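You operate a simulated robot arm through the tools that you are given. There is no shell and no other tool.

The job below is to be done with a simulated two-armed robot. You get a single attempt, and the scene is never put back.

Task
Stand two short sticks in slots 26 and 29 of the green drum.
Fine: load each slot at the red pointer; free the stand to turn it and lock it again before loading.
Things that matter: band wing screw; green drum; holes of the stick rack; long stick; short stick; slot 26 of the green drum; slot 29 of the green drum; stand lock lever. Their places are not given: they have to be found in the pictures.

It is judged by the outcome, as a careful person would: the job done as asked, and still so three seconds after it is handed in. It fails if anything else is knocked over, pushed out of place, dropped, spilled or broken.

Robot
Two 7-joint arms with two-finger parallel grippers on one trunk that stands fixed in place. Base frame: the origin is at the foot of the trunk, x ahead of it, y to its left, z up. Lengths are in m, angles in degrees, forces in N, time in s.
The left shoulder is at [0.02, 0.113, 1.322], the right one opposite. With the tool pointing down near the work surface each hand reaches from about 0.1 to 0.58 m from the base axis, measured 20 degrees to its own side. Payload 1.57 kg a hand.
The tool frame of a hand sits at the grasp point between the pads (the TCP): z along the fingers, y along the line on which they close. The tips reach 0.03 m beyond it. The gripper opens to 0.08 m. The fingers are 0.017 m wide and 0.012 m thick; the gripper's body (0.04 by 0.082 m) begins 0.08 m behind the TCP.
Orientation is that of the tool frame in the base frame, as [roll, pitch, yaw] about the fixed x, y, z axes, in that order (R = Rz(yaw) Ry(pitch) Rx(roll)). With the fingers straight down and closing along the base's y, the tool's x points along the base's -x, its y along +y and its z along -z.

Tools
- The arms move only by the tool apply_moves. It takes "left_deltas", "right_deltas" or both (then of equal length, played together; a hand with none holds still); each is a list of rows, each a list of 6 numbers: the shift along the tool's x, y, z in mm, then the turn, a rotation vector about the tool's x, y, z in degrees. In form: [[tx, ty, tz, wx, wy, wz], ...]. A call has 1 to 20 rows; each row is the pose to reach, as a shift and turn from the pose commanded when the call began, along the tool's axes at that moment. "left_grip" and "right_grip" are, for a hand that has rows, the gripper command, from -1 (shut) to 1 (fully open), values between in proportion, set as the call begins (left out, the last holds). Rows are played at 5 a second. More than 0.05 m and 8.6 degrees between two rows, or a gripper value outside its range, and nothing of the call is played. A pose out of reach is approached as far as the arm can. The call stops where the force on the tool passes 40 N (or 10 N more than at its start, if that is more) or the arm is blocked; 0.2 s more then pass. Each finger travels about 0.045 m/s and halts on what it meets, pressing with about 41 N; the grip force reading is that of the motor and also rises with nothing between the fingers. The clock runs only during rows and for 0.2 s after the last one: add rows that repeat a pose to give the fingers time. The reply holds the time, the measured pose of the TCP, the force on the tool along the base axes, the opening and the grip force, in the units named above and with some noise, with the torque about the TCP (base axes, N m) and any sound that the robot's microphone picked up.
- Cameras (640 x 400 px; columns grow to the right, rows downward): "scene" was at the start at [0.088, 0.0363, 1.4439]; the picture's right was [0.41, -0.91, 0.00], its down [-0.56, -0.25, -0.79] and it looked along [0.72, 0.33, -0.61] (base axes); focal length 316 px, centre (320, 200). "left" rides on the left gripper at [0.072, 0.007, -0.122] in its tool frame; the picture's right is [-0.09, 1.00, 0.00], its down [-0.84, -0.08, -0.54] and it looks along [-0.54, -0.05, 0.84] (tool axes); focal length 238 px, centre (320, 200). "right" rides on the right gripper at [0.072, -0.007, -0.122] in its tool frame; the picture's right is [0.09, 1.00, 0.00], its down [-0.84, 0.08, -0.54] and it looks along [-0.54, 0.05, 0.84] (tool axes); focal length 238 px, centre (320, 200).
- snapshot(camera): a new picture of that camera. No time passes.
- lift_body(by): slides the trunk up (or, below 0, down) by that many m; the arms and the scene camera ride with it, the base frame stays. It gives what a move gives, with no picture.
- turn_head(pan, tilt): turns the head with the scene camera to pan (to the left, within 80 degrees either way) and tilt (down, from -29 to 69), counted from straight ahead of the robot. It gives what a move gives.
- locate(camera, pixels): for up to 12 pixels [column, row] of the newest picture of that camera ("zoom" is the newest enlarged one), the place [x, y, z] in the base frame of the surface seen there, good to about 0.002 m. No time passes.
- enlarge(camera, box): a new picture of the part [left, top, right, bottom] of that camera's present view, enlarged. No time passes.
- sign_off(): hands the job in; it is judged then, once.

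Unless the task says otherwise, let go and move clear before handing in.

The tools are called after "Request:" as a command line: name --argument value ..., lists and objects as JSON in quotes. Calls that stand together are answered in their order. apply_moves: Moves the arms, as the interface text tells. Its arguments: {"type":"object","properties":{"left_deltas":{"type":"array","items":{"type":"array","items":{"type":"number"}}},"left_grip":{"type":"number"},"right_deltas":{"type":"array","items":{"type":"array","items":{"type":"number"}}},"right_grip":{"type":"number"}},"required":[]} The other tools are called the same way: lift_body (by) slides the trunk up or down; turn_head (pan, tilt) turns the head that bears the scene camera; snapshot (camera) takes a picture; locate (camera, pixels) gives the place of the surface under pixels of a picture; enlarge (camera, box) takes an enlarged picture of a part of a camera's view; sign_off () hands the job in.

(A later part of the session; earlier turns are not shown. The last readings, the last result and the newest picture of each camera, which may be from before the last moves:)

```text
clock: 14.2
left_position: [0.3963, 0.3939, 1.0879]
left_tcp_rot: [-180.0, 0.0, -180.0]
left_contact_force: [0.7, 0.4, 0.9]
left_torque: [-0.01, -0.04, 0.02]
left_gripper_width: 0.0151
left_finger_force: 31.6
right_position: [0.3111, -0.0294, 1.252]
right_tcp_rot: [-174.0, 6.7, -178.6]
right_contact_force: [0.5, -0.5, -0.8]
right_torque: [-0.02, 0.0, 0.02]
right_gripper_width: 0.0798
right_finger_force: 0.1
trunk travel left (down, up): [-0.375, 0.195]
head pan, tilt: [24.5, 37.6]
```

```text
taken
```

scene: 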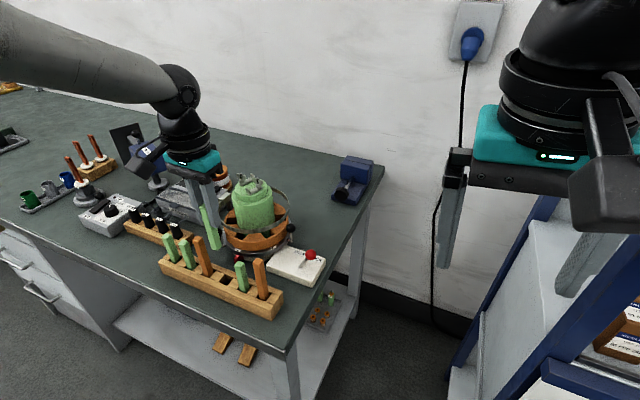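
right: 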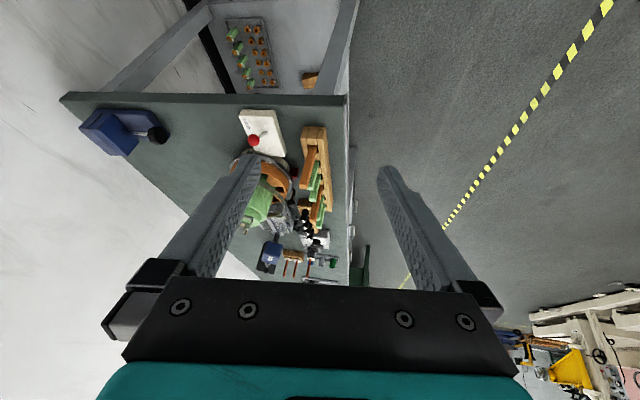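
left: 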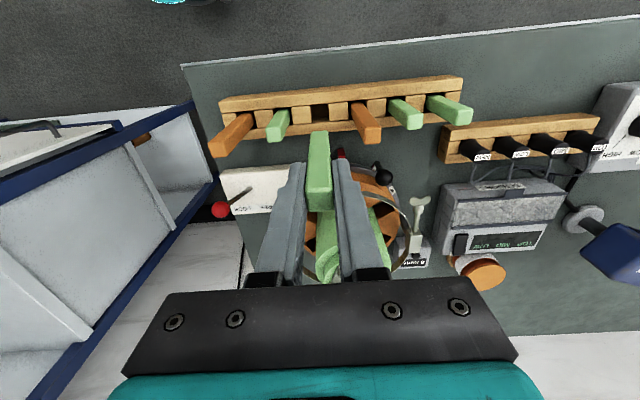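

The stick is held (opening 15.1 mm). I'll measure its bottom end.

Request:
enlarge --camera "left" --box '[280, 110, 370, 220]'

Request:
enlarge --camera "scene" --box '[170, 160, 300, 270]'

Request:
locate --camera "scene" --pixels '[[215, 247], [211, 240], [204, 212], [207, 228], [218, 244]]'

Request:
locate --camera "left" --pixels '[[319, 136], [319, 145], [319, 165], [319, 178], [319, 200], [309, 136], [328, 136]]'

```text
3.64 times, centred on (325, 165) of left
```

zoom: 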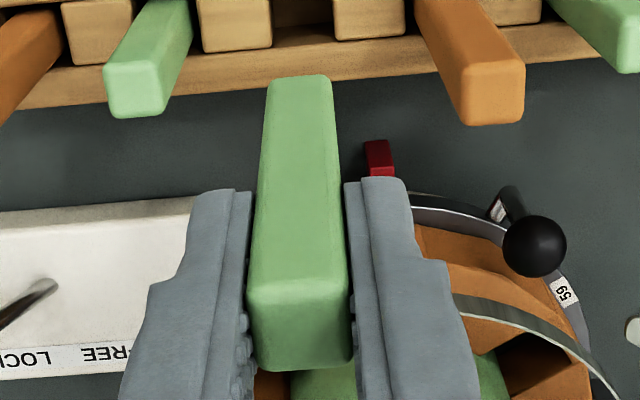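

```text
3.64 times, centred on (235, 215) of scene
```

zoom: 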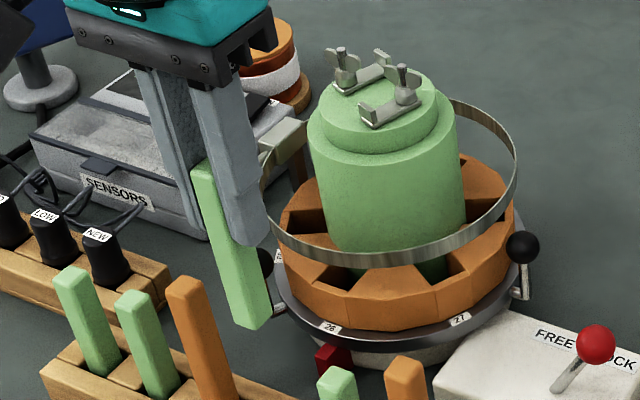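

```text
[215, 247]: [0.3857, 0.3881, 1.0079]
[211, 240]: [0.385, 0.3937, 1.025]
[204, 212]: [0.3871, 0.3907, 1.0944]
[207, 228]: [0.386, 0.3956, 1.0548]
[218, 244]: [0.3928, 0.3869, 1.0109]
```

```text
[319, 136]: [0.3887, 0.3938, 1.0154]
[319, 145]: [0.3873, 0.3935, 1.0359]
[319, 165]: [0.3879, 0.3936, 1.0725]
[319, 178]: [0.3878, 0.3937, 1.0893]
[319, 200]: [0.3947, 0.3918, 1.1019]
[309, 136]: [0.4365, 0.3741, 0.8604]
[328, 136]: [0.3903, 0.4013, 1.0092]
```

The stick bottom is about 85 mm below the TCP, with its centre near (0.3955,0.3936). I'll carry it above slot 26 with the bottom above the band, then check.

Request:
apply_moves --left_deltas '[[0, 0, -15, 0, 0, 0], [-25, 7, -15, 0, 0, 0], [-50, 14, -15, 0, 0, 0], [-75, 20, -15, 0, 0, 0], [-95, 26, -15, 0, 0, 0], [-101, 26.5, -15, 0, 0, 0], [-101, 26.5, -15, 0, 0, 0]]'

Request:
snapshot --camera "left"

Request:
enlarge --camera "left" --box '[270, 60, 380, 150]'

Request:
enlarge --camera "scene" --box '[190, 160, 300, 270]'

```text
clock: 15.8
left_position: [0.4972, 0.4187, 1.1048]
left_tcp_rot: [-180.0, 0.1, -180.0]
left_contact_force: [-0.9, -0.3, -1.4]
left_torque: [-0.05, 0.0, 0.01]
left_gripper_width: 0.0152
left_finger_force: 31.2
right_position: [0.3101, -0.0302, 1.2509]
right_tcp_rot: [-173.9, 6.7, -178.5]
right_contact_force: [-0.1, 0.5, 0.2]
right_torque: [0.02, -0.01, 0.02]
right_gripper_width: 0.08
right_finger_force: 0.0
trunk travel left (down, up): [-0.375, 0.195]
head pan, tilt: [24.5, 37.6]
```

```text
taken
```

left: 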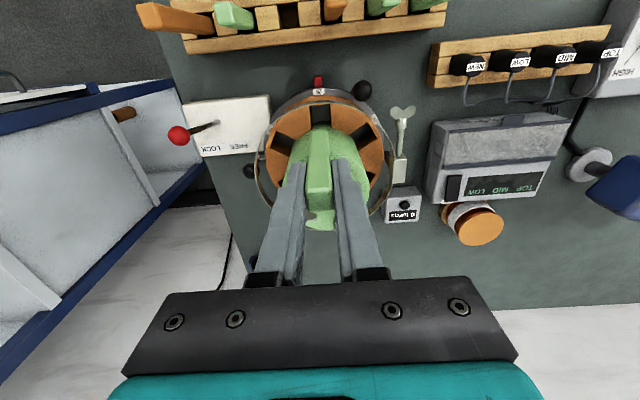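

```text
4.44 times, centred on (325, 105) of left
```

zoom: 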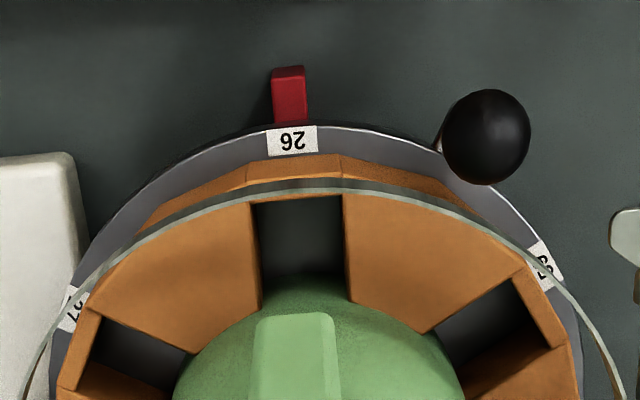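

```text
3.64 times, centred on (245, 215) of scene
```

zoom: 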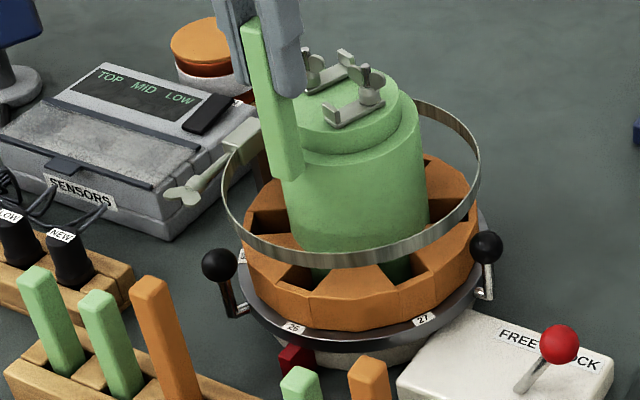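

The stick hovers in front of the drum above slot 26. I'll check stick and pocket lateral positions before lowering.

Request:
locate --camera "left" --pixels '[[311.5, 133], [327.5, 133], [319.5, 134], [308.5, 108], [331.5, 107], [308.5, 115], [332, 114], [319, 104.5], [319, 102.5], [319, 118], [319, 112], [318, 91.5]]'

Request:
locate --camera "scene" --pixels '[[236, 226], [247, 232], [260, 231], [244, 208]]'

```text
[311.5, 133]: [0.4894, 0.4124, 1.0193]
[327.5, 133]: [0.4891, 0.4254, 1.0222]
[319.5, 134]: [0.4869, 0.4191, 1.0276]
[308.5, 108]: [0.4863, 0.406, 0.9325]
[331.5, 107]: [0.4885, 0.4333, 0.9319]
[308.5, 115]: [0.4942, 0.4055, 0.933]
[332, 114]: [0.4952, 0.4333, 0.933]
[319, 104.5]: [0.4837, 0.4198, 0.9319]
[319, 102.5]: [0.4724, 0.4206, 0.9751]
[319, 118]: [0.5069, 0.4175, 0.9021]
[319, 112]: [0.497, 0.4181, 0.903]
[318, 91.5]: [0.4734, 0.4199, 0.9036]
```

```text
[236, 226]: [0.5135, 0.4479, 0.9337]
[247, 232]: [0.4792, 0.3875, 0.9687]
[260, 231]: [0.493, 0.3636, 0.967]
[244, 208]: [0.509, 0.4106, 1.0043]
```

The stick centre is (0.4955,0.4190) and the pocket centre about (0.4967,0.4197). I'll shift 1 mm each way and lower to just above the floor.

Request:
apply_moves --left_deltas '[[-1, 1, 0, 0, 0, 0], [-1, 1, 20, 0, 0, 0], [-1, 1, 40, 0, 0, 0], [-1, 1, 55, 0, 0, 0], [-1, 1, 70, 0, 0, 0], [-1, 1, 80, 0, 0, 0], [-1, 1, 90, 0, 0, 0], [-1, 1, 90, 0, 0, 0]]'

Request:
enlarge --camera "left" --box '[270, 80, 380, 200]'

Request:
enlarge --camera "scene" --box '[190, 160, 300, 270]'

```text
clock: 17.6
left_position: [0.4686, 0.411, 1.0338]
left_tcp_rot: [179.9, 0.1, -180.0]
left_contact_force: [-0.1, -0.1, -1.1]
left_torque: [0.0, 0.03, 0.0]
left_gripper_width: 0.0151
left_finger_force: 30.4
left hand out of reach, approached as far as the arm can: row 2, 3, 4, 5, 6, 7, 8
right_position: [0.311, -0.029, 1.2523]
right_tcp_rot: [-173.9, 6.7, -178.6]
right_contact_force: [0.0, 0.5, -0.2]
right_torque: [-0.05, -0.01, 0.0]
right_gripper_width: 0.0799
right_finger_force: 0.0
trunk travel left (down, up): [-0.375, 0.195]
head pan, tilt: [24.5, 37.6]
```

```text
3.33 times, centred on (325, 140) of left
```

zoom: 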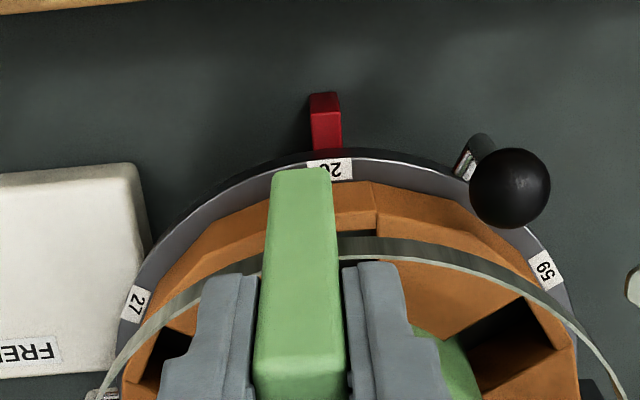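

```text
3.64 times, centred on (245, 215) of scene
```

zoom: 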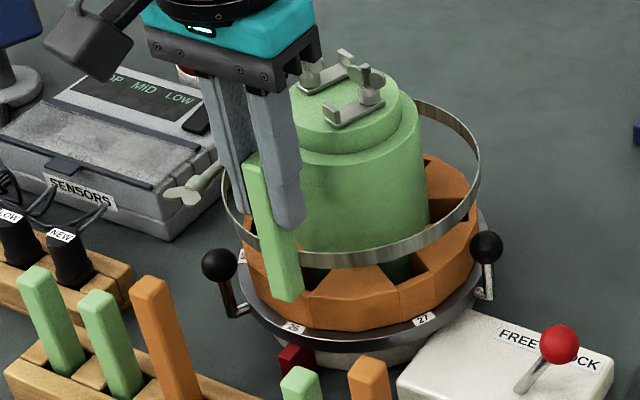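

Going lower put the slot beyond the arm's reach, so the hand backed off to x=0.469 with no contact. I'll raise it and return above the slot, then use the trunk for the vertical travel.

Request:
apply_moves --left_deltas '[[0, 0, -25, 0, 0, 0], [0, 0, -50, 0, 0, 0], [0, 0, -75, 0, 0, 0], [0, 0, -75, 0, 0, 0]]'

```text
clock: 18.6
left_position: [0.4679, 0.4114, 1.1106]
left_tcp_rot: [-180.0, 0.0, -179.9]
left_contact_force: [0.5, 0.3, -0.7]
left_torque: [-0.02, 0.01, 0.0]
left_gripper_width: 0.0151
left_finger_force: 31.3
right_position: [0.3104, -0.0294, 1.2523]
right_tcp_rot: [-174.1, 6.8, -178.6]
right_contact_force: [-0.6, -0.6, 0.9]
right_torque: [0.01, -0.02, 0.02]
right_gripper_width: 0.08
right_finger_force: 0.1
trunk travel left (down, up): [-0.375, 0.195]
head pan, tilt: [24.5, 37.6]
```

The arm is back at safe height. I'll move over the slot centre again.

Request:
apply_moves --left_deltas '[[-15, 4, 0, 0, 0, 0], [-29.5, 8.3, 0, 0, 0, 0], [-29.5, 8.3, 0, 0, 0, 0], [-29.5, 8.3, 0, 0, 0, 0]]'

Request:
snapshot --camera "left"

Request:
locate --camera "left" --pixels '[[311.5, 133], [327.5, 133], [319.5, 136], [308.5, 108], [331.5, 107], [319, 112]]'

Request:
enlarge --camera "left" --box '[270, 80, 380, 200]'

```text
clock: 19.6
left_position: [0.4986, 0.4193, 1.1102]
left_tcp_rot: [-180.0, 0.0, 180.0]
left_contact_force: [0.3, -0.1, -1.0]
left_torque: [-0.02, 0.03, 0.04]
left_gripper_width: 0.0151
left_finger_force: 30.6
right_position: [0.3097, -0.0303, 1.251]
right_tcp_rot: [-174.0, 6.7, -178.7]
right_contact_force: [-0.3, -0.7, -0.3]
right_torque: [0.03, 0.02, 0.01]
right_gripper_width: 0.08
right_finger_force: 0.1
trunk travel left (down, up): [-0.375, 0.195]
head pan, tilt: [24.5, 37.6]
```

```text
taken
```

left: 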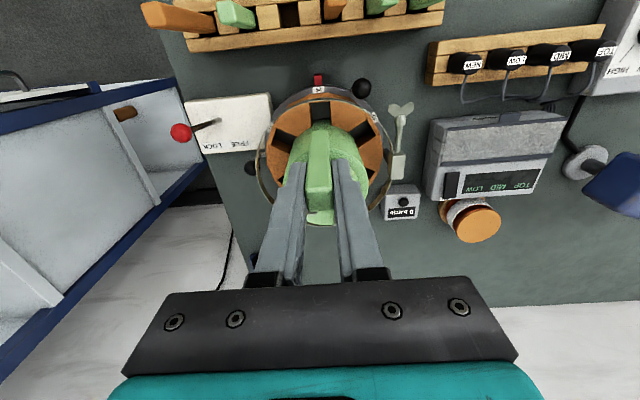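

```text
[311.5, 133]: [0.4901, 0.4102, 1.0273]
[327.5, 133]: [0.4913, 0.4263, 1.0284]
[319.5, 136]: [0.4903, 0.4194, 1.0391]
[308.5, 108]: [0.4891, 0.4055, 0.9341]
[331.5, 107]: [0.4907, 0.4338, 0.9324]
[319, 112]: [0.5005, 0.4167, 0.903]
```

```text
3.33 times, centred on (325, 140) of left
```

zoom: 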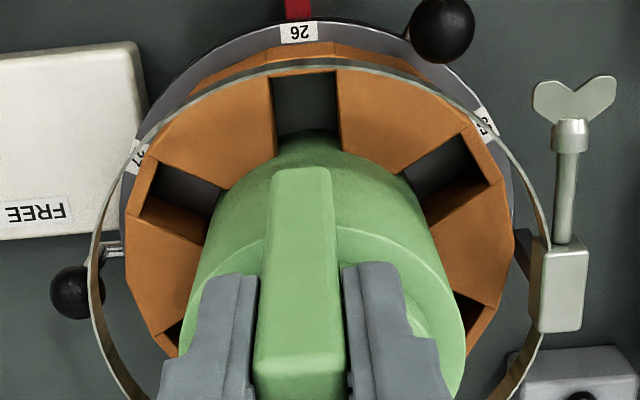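

The stick is centred at about (0.498,0.419), within the pocket. I'll back off 1 mm in x and lower the trunk in steps.

Request:
apply_moves --left_deltas '[[1, 0.5, 0, 0, 0, 0], [1, 0.5, 0, 0, 0, 0]]'

Request:
lift_body --by -0.05

Request:
enlarge --camera "left" --box '[270, 80, 380, 200]'

Request:
snapshot --camera "scene"

Request:
enlarge --camera "scene" --box '[190, 130, 310, 240]'

```text
clock: 20.2
left_position: [0.4991, 0.4195, 1.1105]
left_tcp_rot: [180.0, 0.1, -180.0]
left_contact_force: [0.6, -0.2, -0.5]
left_torque: [-0.03, -0.02, 0.03]
left_gripper_width: 0.0149
left_finger_force: 31.1
right_position: [0.3089, -0.0281, 1.252]
right_tcp_rot: [-174.0, 6.8, -178.6]
right_contact_force: [-0.3, -1.0, -0.2]
right_torque: [0.0, 0.0, -0.02]
right_gripper_width: 0.0799
right_finger_force: 0.0
trunk travel left (down, up): [-0.375, 0.195]
head pan, tilt: [24.5, 37.6]
```

```text
clock: 21.1
left_position: [0.4975, 0.4196, 1.062]
left_tcp_rot: [179.9, 0.0, -179.9]
left_contact_force: [0.2, 1.8, -0.5]
left_torque: [0.01, 0.01, -0.03]
left_gripper_width: 0.0152
left_finger_force: 31.0
right_position: [0.3109, -0.0302, 1.202]
right_tcp_rot: [-174.0, 6.7, -178.6]
right_contact_force: [0.2, 0.3, 0.3]
right_torque: [0.0, 0.0, 0.03]
right_gripper_width: 0.0799
right_finger_force: 0.0
trunk travel left (down, up): [-0.325, 0.245]
head pan, tilt: [24.5, 37.6]
```

```text
3.33 times, centred on (325, 140) of left
```

zoom: 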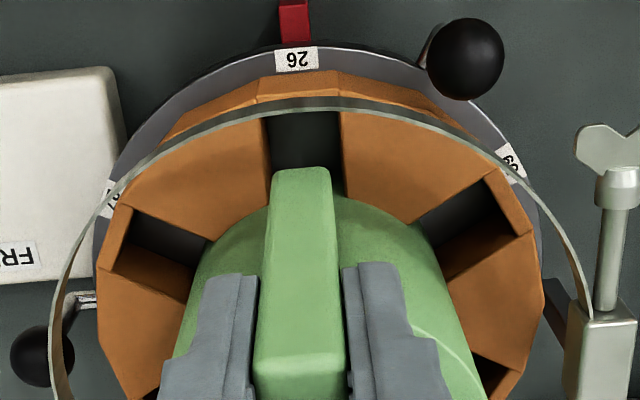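

```text
taken
```

scene: 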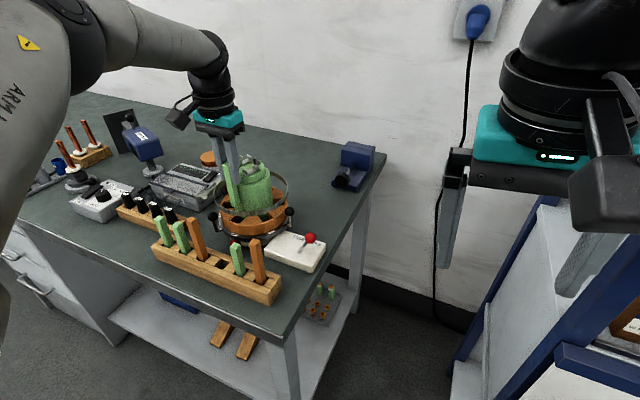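

```text
3.64 times, centred on (250, 185) of scene
```

zoom: 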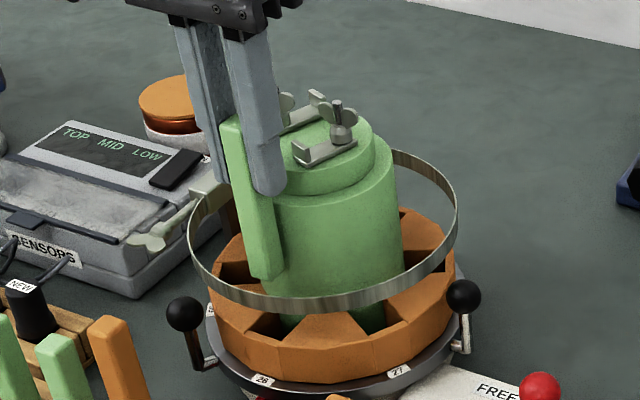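

The trunk moves the hand straight down, with the stick inside the band heading for the pocket. I'll continue down another 35 mm.

Request:
lift_body --by -0.035

Request:
enlarge --camera "left" --box '[270, 80, 380, 200]'

Request:
enlarge --camera "scene" --box '[190, 110, 310, 220]'

```text
clock: 21.9
left_position: [0.4978, 0.419, 1.0256]
left_tcp_rot: [-180.0, 0.0, 179.9]
left_contact_force: [-0.6, 0.6, -0.5]
left_torque: [0.0, 0.01, -0.01]
left_gripper_width: 0.0152
left_finger_force: 31.2
right_position: [0.3105, -0.03, 1.1659]
right_tcp_rot: [-174.0, 6.7, -178.7]
right_contact_force: [-0.6, -0.1, -0.3]
right_torque: [0.03, -0.02, 0.04]
right_gripper_width: 0.08
right_finger_force: 0.1
trunk travel left (down, up): [-0.29, 0.28]
head pan, tilt: [24.5, 37.6]
```

```text
3.33 times, centred on (325, 140) of left
```

zoom: 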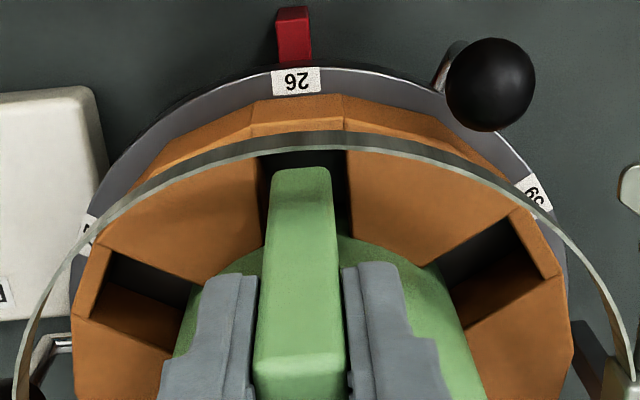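

```text
3.64 times, centred on (250, 165) of scene
```

zoom: 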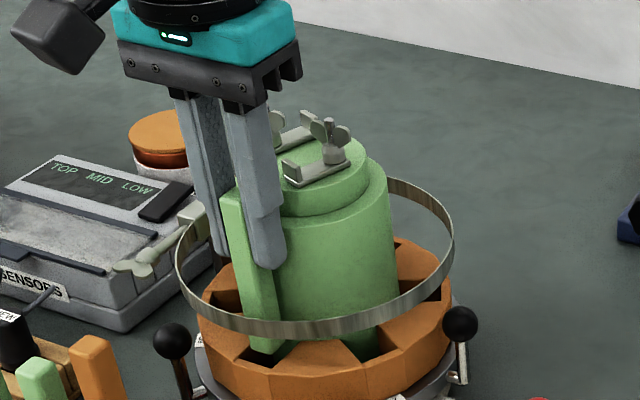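

The stick bottom is just above the pocket and within its walls. I'll lower another 30 mm.

Request:
lift_body --by -0.03

Request:
enlarge --camera "left" --box '[270, 80, 380, 200]'

Request:
enlarge --camera "scene" --box '[190, 110, 310, 220]'

```text
clock: 22.7
left_position: [0.4978, 0.4202, 0.9964]
left_tcp_rot: [179.9, 0.0, -179.8]
left_contact_force: [0.0, -0.6, 0.4]
left_torque: [0.0, 0.02, -0.01]
left_gripper_width: 0.0151
left_finger_force: 30.8
right_position: [0.3094, -0.0296, 1.1373]
right_tcp_rot: [-174.0, 6.8, -178.6]
right_contact_force: [-0.3, 0.6, -1.4]
right_torque: [0.01, 0.0, -0.04]
right_gripper_width: 0.0797
right_finger_force: 0.0
trunk travel left (down, up): [-0.26, 0.31]
head pan, tilt: [24.5, 37.6]
```

```text
3.33 times, centred on (325, 140) of left
```

zoom: 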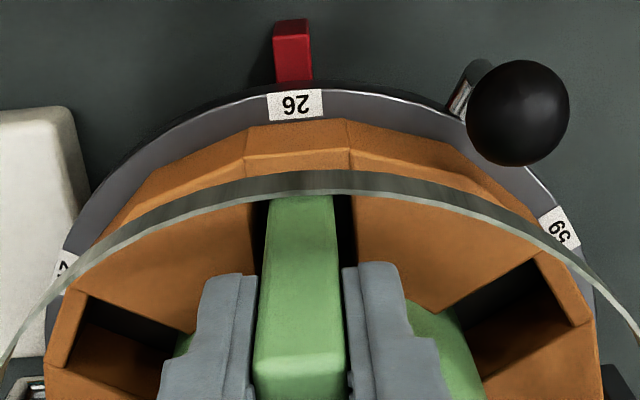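

```text
3.64 times, centred on (250, 165) of scene
```

zoom: 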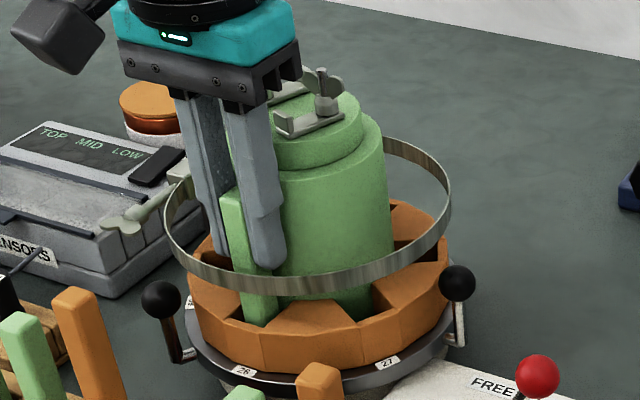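

The stick is in the pocket with about 8 mm left to the floor and no force. I'll lower the last bit in small steps.

Request:
lift_body --by -0.006

Request:
lift_body --by -0.002

```text
clock: 23.2
left_position: [0.4977, 0.4189, 0.9944]
left_tcp_rot: [179.9, 0.5, -179.9]
left_contact_force: [-3.7, 2.1, 23.6]
left_torque: [0.14, 0.37, 0.0]
left_gripper_width: 0.0151
left_finger_force: 31.5
right_position: [0.3088, -0.0307, 1.1321]
right_tcp_rot: [-174.1, 6.8, -178.5]
right_contact_force: [0.3, -0.3, 0.0]
right_torque: [0.0, 0.01, -0.02]
right_gripper_width: 0.0801
right_finger_force: 0.0
trunk travel left (down, up): [-0.254, 0.316]
head pan, tilt: [24.5, 37.6]
```

```text
clock: 23.7
left_position: [0.499, 0.4191, 0.9913]
left_tcp_rot: [179.9, 0.5, -179.9]
left_contact_force: [1.6, 2.6, 24.2]
left_torque: [0.26, -0.16, -0.01]
left_gripper_width: 0.0153
left_finger_force: 31.4
right_position: [0.3094, -0.0312, 1.1293]
right_tcp_rot: [-174.1, 6.9, -178.6]
right_contact_force: [0.7, -0.2, 0.0]
right_torque: [-0.01, -0.04, -0.02]
right_gripper_width: 0.08
right_finger_force: 0.0
trunk travel left (down, up): [-0.252, 0.318]
head pan, tilt: [24.5, 37.6]
```

It has touched the floor (24 N upward at TCP z≈0.991). I'll relieve the push slightly, look, then open a little.

Request:
lift_body --by 0.003

Request:
enlarge --camera "left" --box '[270, 80, 380, 200]'

Request:
enlarge --camera "scene" --box '[190, 110, 310, 220]'

```text
clock: 24.2
left_position: [0.4977, 0.4198, 0.9911]
left_tcp_rot: [180.0, 0.1, 180.0]
left_contact_force: [3.7, 1.2, 12.7]
left_torque: [0.11, -0.42, 0.04]
left_gripper_width: 0.0153
left_finger_force: 31.5
right_position: [0.3101, -0.0291, 1.1309]
right_tcp_rot: [-174.0, 6.8, -178.6]
right_contact_force: [0.3, 1.0, 0.4]
right_torque: [-0.03, 0.01, 0.02]
right_gripper_width: 0.0798
right_finger_force: 0.0
trunk travel left (down, up): [-0.255, 0.315]
head pan, tilt: [24.5, 37.6]
```

```text
3.33 times, centred on (325, 140) of left
```

zoom: 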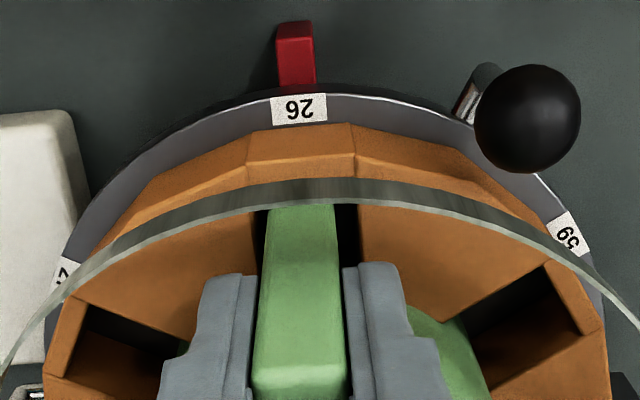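

```text
3.64 times, centred on (250, 165) of scene
```

zoom: 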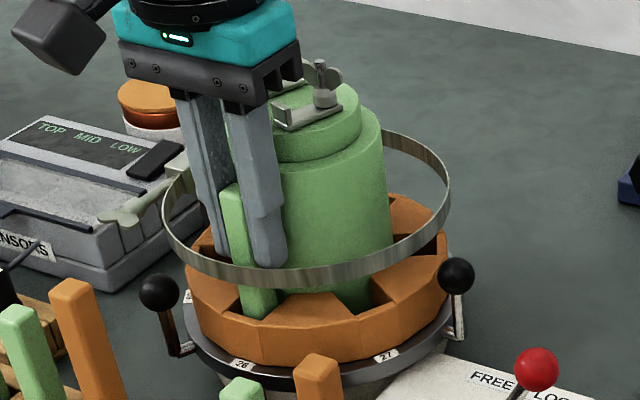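

The stick stands on the pocket floor. I'll open slightly to release it.

Request:
apply_moves --left_deltas '[[0, 0, 0, 0, 0, 0], [0, 0, 0, 0, 0, 0], [0, 0, 0, 0, 0, 0], [0, 0, 0, 0, 0, 0]]' --left_grip -0.35

Request:
enlarge --camera "left" --box '[270, 80, 380, 200]'

Request:
enlarge --camera "scene" --box '[190, 110, 310, 220]'

```text
clock: 25.2
left_position: [0.4977, 0.4197, 0.9913]
left_tcp_rot: [-179.9, 0.1, -179.9]
left_contact_force: [0.3, -0.2, 0.7]
left_torque: [-0.02, 0.01, -0.02]
left_gripper_width: 0.026
left_finger_force: 0.2
right_position: [0.3105, -0.029, 1.1322]
right_tcp_rot: [-174.0, 6.7, -178.6]
right_contact_force: [0.2, 0.3, -0.8]
right_torque: [0.0, 0.0, 0.02]
right_gripper_width: 0.0799
right_finger_force: 0.1
trunk travel left (down, up): [-0.255, 0.315]
head pan, tilt: [24.5, 37.6]
```

```text
3.33 times, centred on (325, 140) of left
```

zoom: 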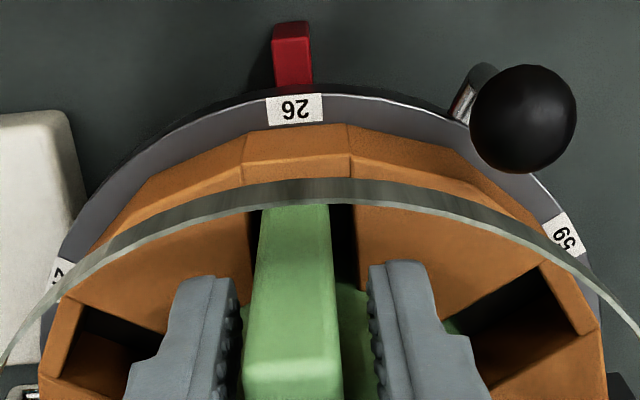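

```text
3.64 times, centred on (250, 165) of scene
```

zoom: 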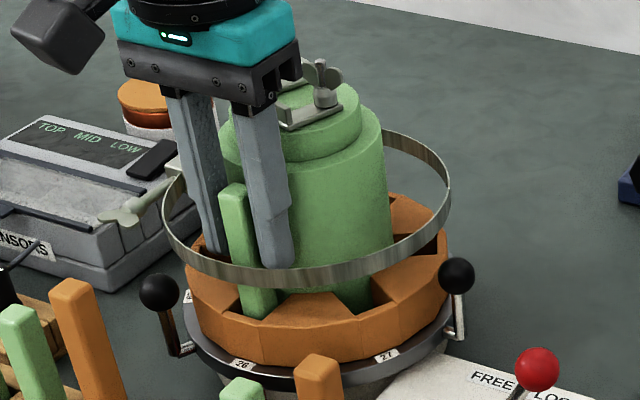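

The stick stands freely in slot 26. I'll raise the trunk to clear it, starting with a small step.

Request:
lift_body --by 0.02

Request:
lift_body --by 0.085

Request:
snapshot --camera "left"

Request:
enlarge --camera "left" --box '[240, 60, 420, 200]'

Request:
enlarge --camera "scene" --box '[190, 150, 310, 260]'

```text
clock: 25.9
left_position: [0.4984, 0.4199, 1.0113]
left_tcp_rot: [180.0, 0.1, 180.0]
left_contact_force: [0.0, 0.4, 0.3]
left_torque: [0.03, 0.01, 0.01]
left_gripper_width: 0.026
left_finger_force: 0.1
right_position: [0.3106, -0.0303, 1.1522]
right_tcp_rot: [-173.9, 6.7, -178.6]
right_contact_force: [0.9, -0.2, -0.3]
right_torque: [-0.02, -0.01, 0.02]
right_gripper_width: 0.0801
right_finger_force: 0.1
trunk travel left (down, up): [-0.275, 0.295]
head pan, tilt: [24.5, 37.6]
```

```text
clock: 27.1
left_position: [0.498, 0.4203, 1.0957]
left_tcp_rot: [-179.9, 0.0, -179.9]
left_contact_force: [0.2, -0.3, 0.1]
left_torque: [0.02, -0.02, 0.02]
left_gripper_width: 0.026
left_finger_force: 0.1
right_position: [0.3109, -0.0297, 1.2371]
right_tcp_rot: [-174.0, 6.7, -178.6]
right_contact_force: [0.2, -0.3, -0.1]
right_torque: [0.01, -0.03, 0.01]
right_gripper_width: 0.0799
right_finger_force: 0.0
trunk travel left (down, up): [-0.36, 0.21]
head pan, tilt: [24.5, 37.6]
```

```text
taken
```

left: 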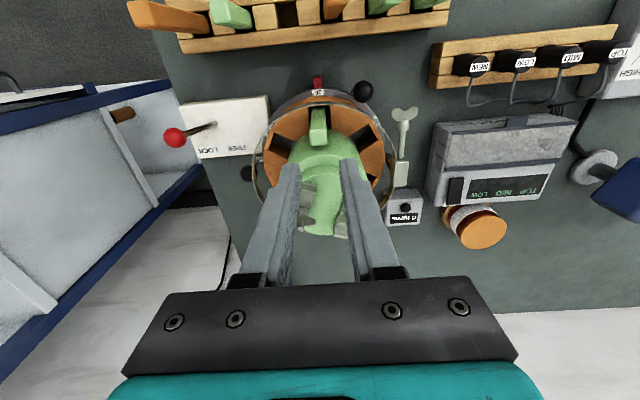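

```text
2.86 times, centred on (330, 130) of left
```

zoom: 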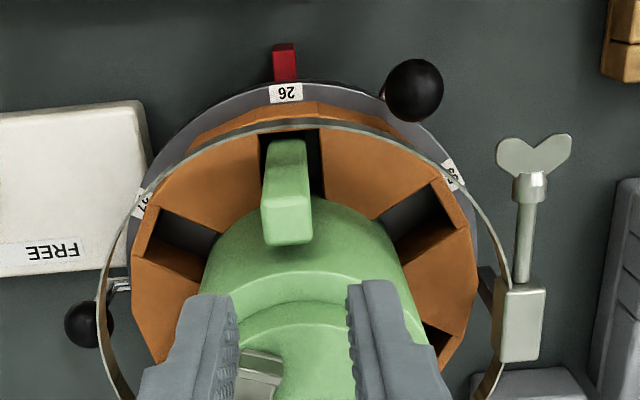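

```text
3.64 times, centred on (250, 205) of scene
```

zoom: 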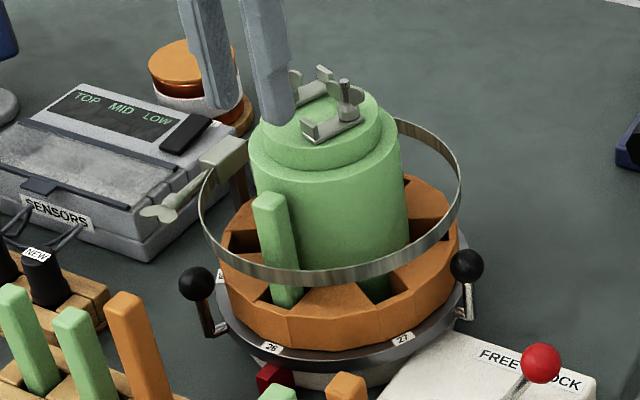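

Stick 26 is standing. Before freeing the stand I'll see whether the band post at the +y side turns with the plate.

Request:
enlarge --camera "left" --box '[360, 100, 420, 230]'

Request:
enlarge --camera "scene" --box '[220, 170, 270, 230]'

Request:
locate --camera "left" --pixels '[[404, 115], [402, 145], [402, 170], [388, 160], [385, 153], [384, 190], [361, 92], [245, 173]]'

```text
3.08 times, centred on (390, 165) of left
```

zoom: 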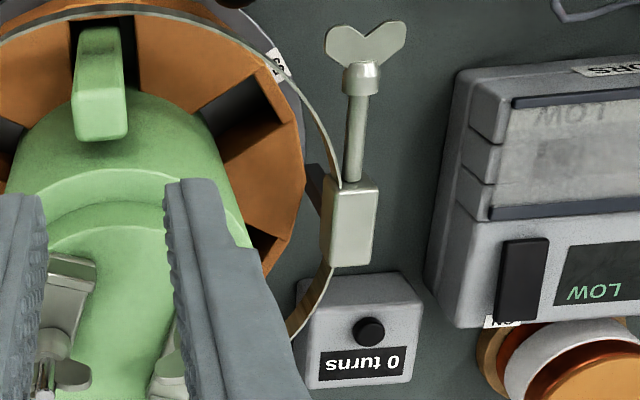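

```text
6.67 times, centred on (245, 200) of scene
```

zoom: 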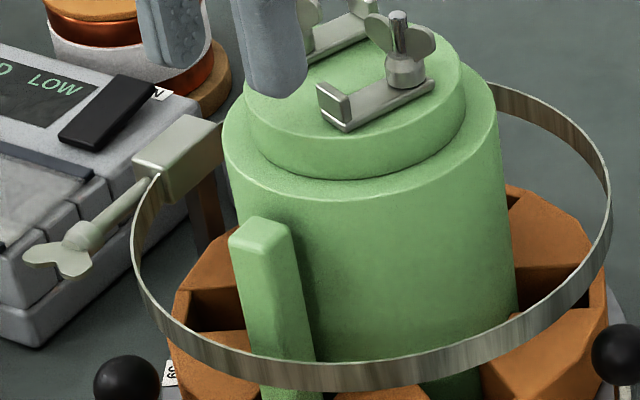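

```text
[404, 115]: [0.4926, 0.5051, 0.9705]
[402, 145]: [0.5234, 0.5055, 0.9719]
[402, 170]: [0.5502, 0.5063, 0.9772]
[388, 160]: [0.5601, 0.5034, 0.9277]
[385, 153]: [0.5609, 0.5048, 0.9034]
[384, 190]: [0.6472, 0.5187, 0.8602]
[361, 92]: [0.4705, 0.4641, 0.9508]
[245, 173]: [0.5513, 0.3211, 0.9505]
```

The band post stands on the turning plate, so the band turns with the drum. I'll move the left hand above the stand lever's red knob with the gripper half open.

Request:
apply_moves --left_deltas '[[0, -40, -5, 0, 0, 0], [0, -80, -5, 0, 0, 0], [0, -120, -5, 0, 0, 0], [0, -160, -5, 0, 0, 0], [-2, -174, 0, 0, 0, 0], [-2, -174, 60, 0, 0, 0], [-2, -174, 60, 0, 0, 0]]' --left_grip 0.35

Request:
snapshot --camera "left"

Request:
snapshot --camera "scene"

```text
refused: row 6 steps farther than a row can; nothing moved
```

```text
taken
```

left: 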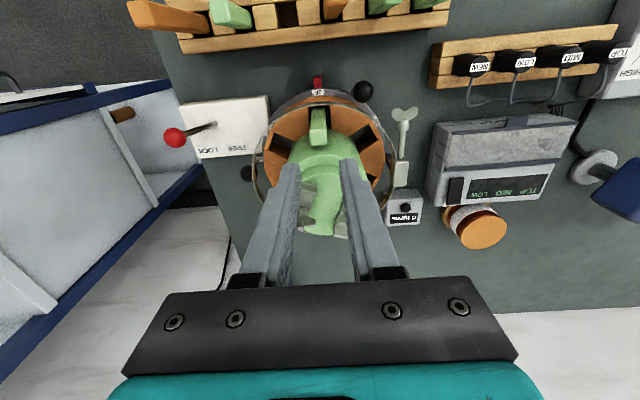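

```text
taken
```

scene: 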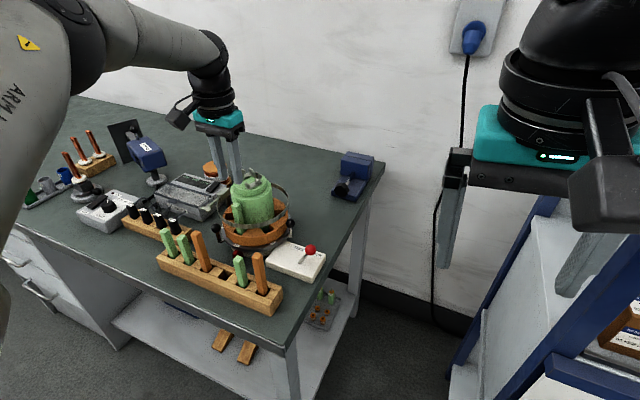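

The call was refused because one row stepped too far. I'll resend it with smaller steps.

Request:
apply_moves --left_deltas '[[0, -40, -5, 0, 0, 0], [0, -80, -5, 0, 0, 0], [0, -120, -5, 0, 0, 0], [0, -160, -5, 0, 0, 0], [-2, -174, 10, 0, 0, 0], [-2, -174, 35, 0, 0, 0], [-2, -174, 60, 0, 0, 0], [-2, -174, 60, 0, 0, 0]]' --left_grip 0.35

Request:
snapshot --camera "left"

Request:
enlarge --camera "scene" --box '[230, 170, 350, 290]'

```text
clock: 28.9
left_position: [0.4834, 0.2492, 1.0433]
left_tcp_rot: [-180.0, 0.0, -179.8]
left_contact_force: [-0.3, -0.4, -0.2]
left_torque: [-0.02, 0.01, -0.01]
left_gripper_width: 0.0541
left_finger_force: 0.2
left hand out of reach, approached as far as the arm can: row 6, 7, 8
right_position: [0.3098, -0.0283, 1.2376]
right_tcp_rot: [-174.0, 6.7, -178.7]
right_contact_force: [0.8, 0.8, -0.6]
right_torque: [0.02, -0.01, 0.02]
right_gripper_width: 0.08
right_finger_force: 0.1
trunk travel left (down, up): [-0.36, 0.21]
head pan, tilt: [24.5, 37.6]
```

```text
taken
```

left: 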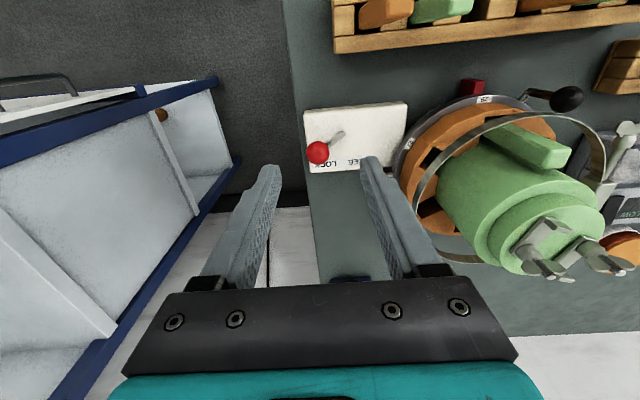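

```text
3.33 times, centred on (290, 230) of scene
```

zoom: 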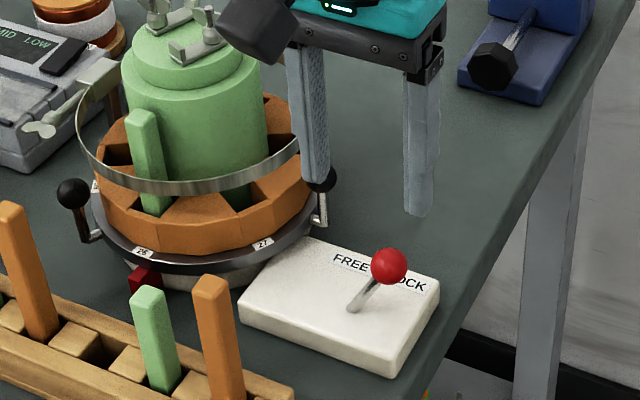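

At this height x stops at 0.483, as before, so I'll go back up to where x=0.50 is reachable and use the trunk to come down.

Request:
apply_moves --left_deltas '[[0, 0, -25, 0, 0, 0], [0, 0, -45, 0, 0, 0], [-17, -3, -45, 0, 0, 0], [-17, -3, -45, 0, 0, 0]]'

Request:
snapshot --camera "left"

Request:
enlarge --camera "left" --box '[270, 80, 430, 200]'

```text
clock: 29.9
left_position: [0.5028, 0.247, 1.0908]
left_tcp_rot: [-179.9, 0.0, 179.9]
left_contact_force: [0.1, 0.9, 0.2]
left_torque: [-0.02, 0.02, 0.0]
left_gripper_width: 0.0542
left_finger_force: 0.0
right_position: [0.3101, -0.0293, 1.237]
right_tcp_rot: [-174.0, 6.7, -178.6]
right_contact_force: [-0.1, 0.0, -0.2]
right_torque: [0.03, -0.04, -0.01]
right_gripper_width: 0.0799
right_finger_force: 0.1
trunk travel left (down, up): [-0.36, 0.21]
head pan, tilt: [24.5, 37.6]
```

```text
taken
```

left: 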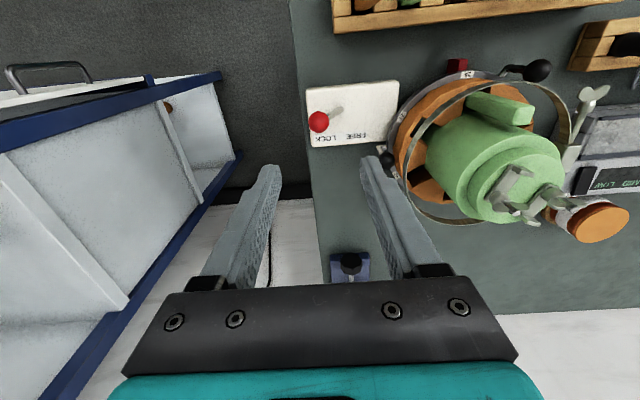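

```text
3.33 times, centred on (350, 140) of left
```

zoom: 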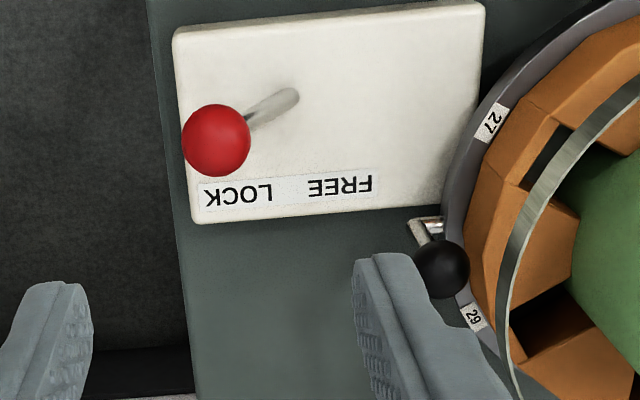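

The tag after 27 is clearly 29. I'll locate the red knob precisely.

Request:
locate --camera "zoom" --pixels '[[216, 140], [190, 140], [244, 140], [216, 112], [216, 170], [290, 97], [265, 110], [442, 268], [420, 268], [464, 268], [442, 245], [442, 290]]'

```text
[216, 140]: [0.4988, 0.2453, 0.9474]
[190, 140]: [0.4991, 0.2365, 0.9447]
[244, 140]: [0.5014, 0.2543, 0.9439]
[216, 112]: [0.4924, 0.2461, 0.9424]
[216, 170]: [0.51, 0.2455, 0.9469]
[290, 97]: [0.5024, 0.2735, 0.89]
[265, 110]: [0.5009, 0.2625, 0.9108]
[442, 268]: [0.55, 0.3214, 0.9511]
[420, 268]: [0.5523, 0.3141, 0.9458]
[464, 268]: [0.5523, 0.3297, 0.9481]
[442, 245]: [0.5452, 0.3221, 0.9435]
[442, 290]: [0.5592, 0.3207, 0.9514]
```

The red knob centre is about (0.501,0.245,0.938), straddled by the hand. I'll lower the trunk to bring the fingers around it.

Request:
lift_body --by -0.09

Request:
enlarge --camera "left" --box '[230, 80, 430, 220]'

Request:
snapshot --camera "scene"

```text
clock: 31.2
left_position: [0.5023, 0.2456, 0.9991]
left_tcp_rot: [180.0, 0.0, -180.0]
left_contact_force: [0.2, 0.5, 0.1]
left_torque: [0.02, 0.02, -0.01]
left_gripper_width: 0.0539
left_finger_force: 0.0
right_position: [0.3106, -0.0298, 1.1459]
right_tcp_rot: [-174.0, 6.6, -178.6]
right_contact_force: [0.0, -0.5, -0.3]
right_torque: [-0.01, 0.0, 0.03]
right_gripper_width: 0.0801
right_finger_force: 0.1
trunk travel left (down, up): [-0.27, 0.3]
head pan, tilt: [24.5, 37.6]
```

```text
2.86 times, centred on (330, 150) of left
```

zoom: 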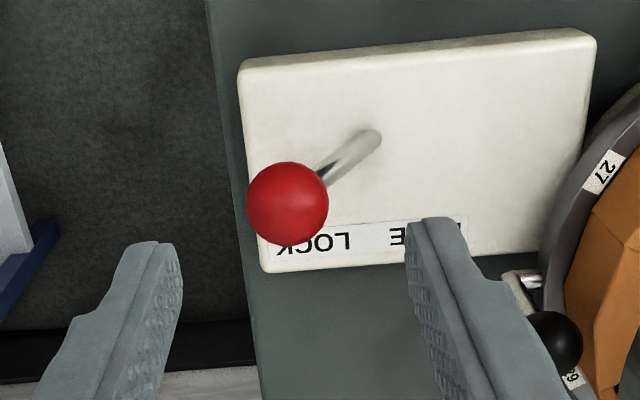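

```text
taken
```

scene: 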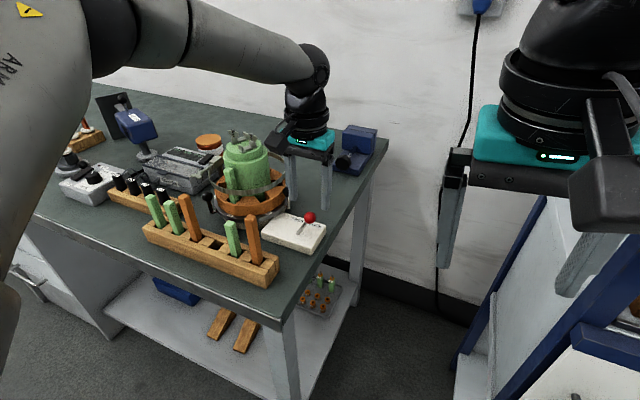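

The knob is centred between the fingers. I'll lower 45 mm more, then narrow the gripper so the +y finger stays clear of the drum.

Request:
lift_body --by -0.045

Request:
apply_moves --left_deltas '[[0, 0, 0, 0, 0, 0], [0, 0, 0, 0, 0, 0], [0, 0, 0, 0, 0, 0]]' --left_grip -0.2

Request:
snapshot --camera "left"

Request:
enlarge --camera "scene" --box '[230, 130, 370, 270]'

```text
clock: 32.0
left_position: [0.5019, 0.2452, 0.9559]
left_tcp_rot: [179.9, 0.1, -180.0]
left_contact_force: [0.4, 0.0, 0.7]
left_torque: [0.0, 0.02, 0.0]
left_gripper_width: 0.0542
left_finger_force: 0.1
right_position: [0.3103, -0.0307, 1.1017]
right_tcp_rot: [-174.1, 6.7, -178.6]
right_contact_force: [0.4, 1.1, -0.1]
right_torque: [0.03, -0.02, 0.0]
right_gripper_width: 0.0799
right_finger_force: 0.1
trunk travel left (down, up): [-0.225, 0.345]
head pan, tilt: [24.5, 37.6]
```

```text
clock: 32.9
left_position: [0.5036, 0.2474, 0.9561]
left_tcp_rot: [-180.0, -0.1, -179.9]
left_contact_force: [-0.5, 0.1, -0.5]
left_torque: [-0.01, -0.01, 0.02]
left_gripper_width: 0.032
left_finger_force: 0.1
right_position: [0.3105, -0.0281, 1.1022]
right_tcp_rot: [-174.0, 6.7, -178.5]
right_contact_force: [-0.8, -0.3, 0.5]
right_torque: [-0.03, 0.01, -0.01]
right_gripper_width: 0.0801
right_finger_force: 0.1
trunk travel left (down, up): [-0.225, 0.345]
head pan, tilt: [24.5, 37.6]
```

```text
taken
```

left: 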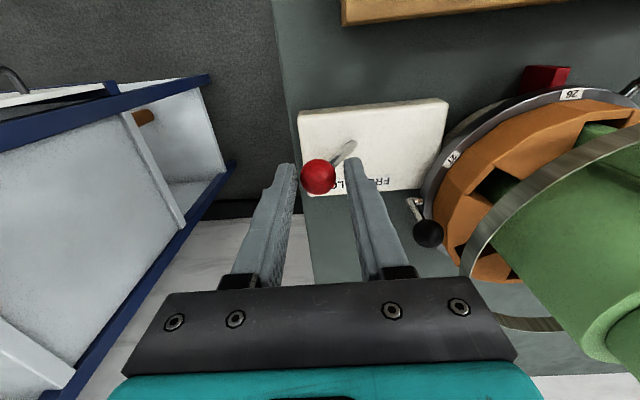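

```text
2.86 times, centred on (300, 200) of scene
```

zoom: 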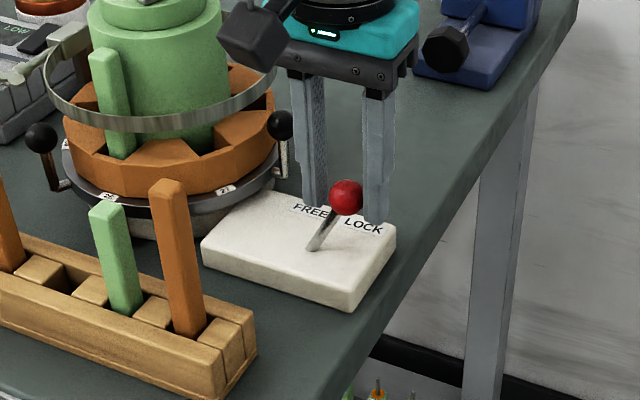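

The knob is between the fingers. I'll push it toward +y (FREE) gradually.

Request:
apply_moves --left_deltas '[[0, 6, 0, 0, 0, 0], [0, 12, 0, 0, 0, 0], [0, 18, 0, 0, 0, 0], [0, 24, 0, 0, 0, 0], [0, 30, 0, 0, 0, 0], [0, 36, 0, 0, 0, 0], [0, 42, 0, 0, 0, 0], [0, 48, 0, 0, 0, 0]]'

Request:
snapshot --camera "left"

Request:
enlarge --camera "scene" --box '[230, 130, 370, 270]'

```text
clock: 34.6
left_position: [0.5015, 0.2951, 0.9559]
left_tcp_rot: [-179.9, 0.0, -179.8]
left_contact_force: [0.5, 1.3, -0.7]
left_torque: [0.01, 0.01, 0.0]
left_gripper_width: 0.034
left_finger_force: 1.0
right_position: [0.3115, -0.028, 1.1015]
right_tcp_rot: [-174.0, 6.7, -178.6]
right_contact_force: [-0.1, -0.5, -0.8]
right_torque: [0.0, -0.04, -0.02]
right_gripper_width: 0.0799
right_finger_force: 0.1
trunk travel left (down, up): [-0.225, 0.345]
head pan, tilt: [24.5, 37.6]
```

```text
taken
```

left: 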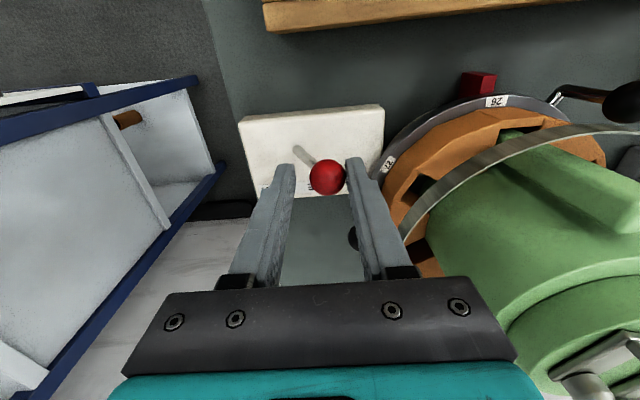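

```text
2.86 times, centred on (300, 200) of scene
```

zoom: 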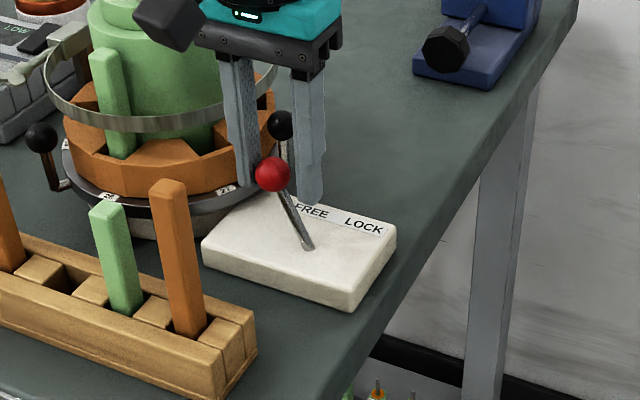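

The lever flipped over to FREE and now leans on the +y finger. I'll give it a few mm more so it sits fully at its stop.

Request:
apply_moves --left_deltas '[[0, 5, 0, 0, 0, 0], [0, 10, 0, 0, 0, 0], [0, 10, 0, 0, 0, 0]]'

Request:
enlarge --camera "left" --box '[220, 90, 400, 240]'

Request:
enlarge --camera "scene" --box '[230, 130, 370, 270]'

```text
clock: 35.5
left_position: [0.5009, 0.3043, 0.9569]
left_tcp_rot: [180.0, 0.1, -179.9]
left_contact_force: [-0.5, 1.0, 0.5]
left_torque: [0.01, 0.03, 0.02]
left_gripper_width: 0.0321
left_finger_force: 0.0
right_position: [0.3107, -0.03, 1.1023]
right_tcp_rot: [-174.1, 6.7, -178.6]
right_contact_force: [0.1, -0.4, 0.4]
right_torque: [-0.01, 0.01, 0.0]
right_gripper_width: 0.0799
right_finger_force: 0.1
trunk travel left (down, up): [-0.225, 0.345]
head pan, tilt: [24.5, 37.6]
```

```text
2.67 times, centred on (310, 165) of left
```

zoom: 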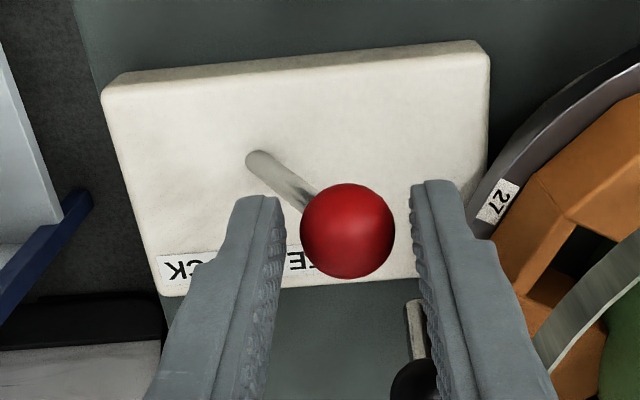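

```text
2.86 times, centred on (300, 200) of scene
```

zoom: 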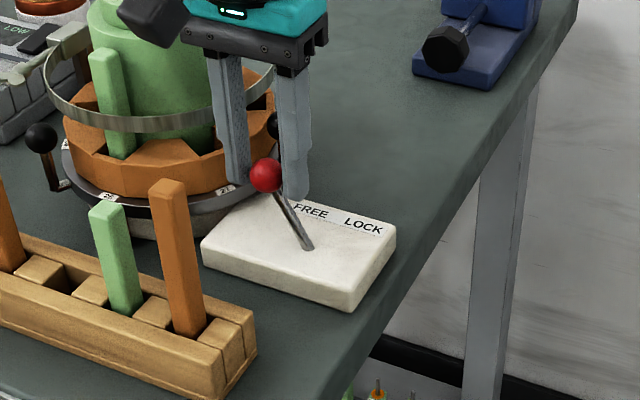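

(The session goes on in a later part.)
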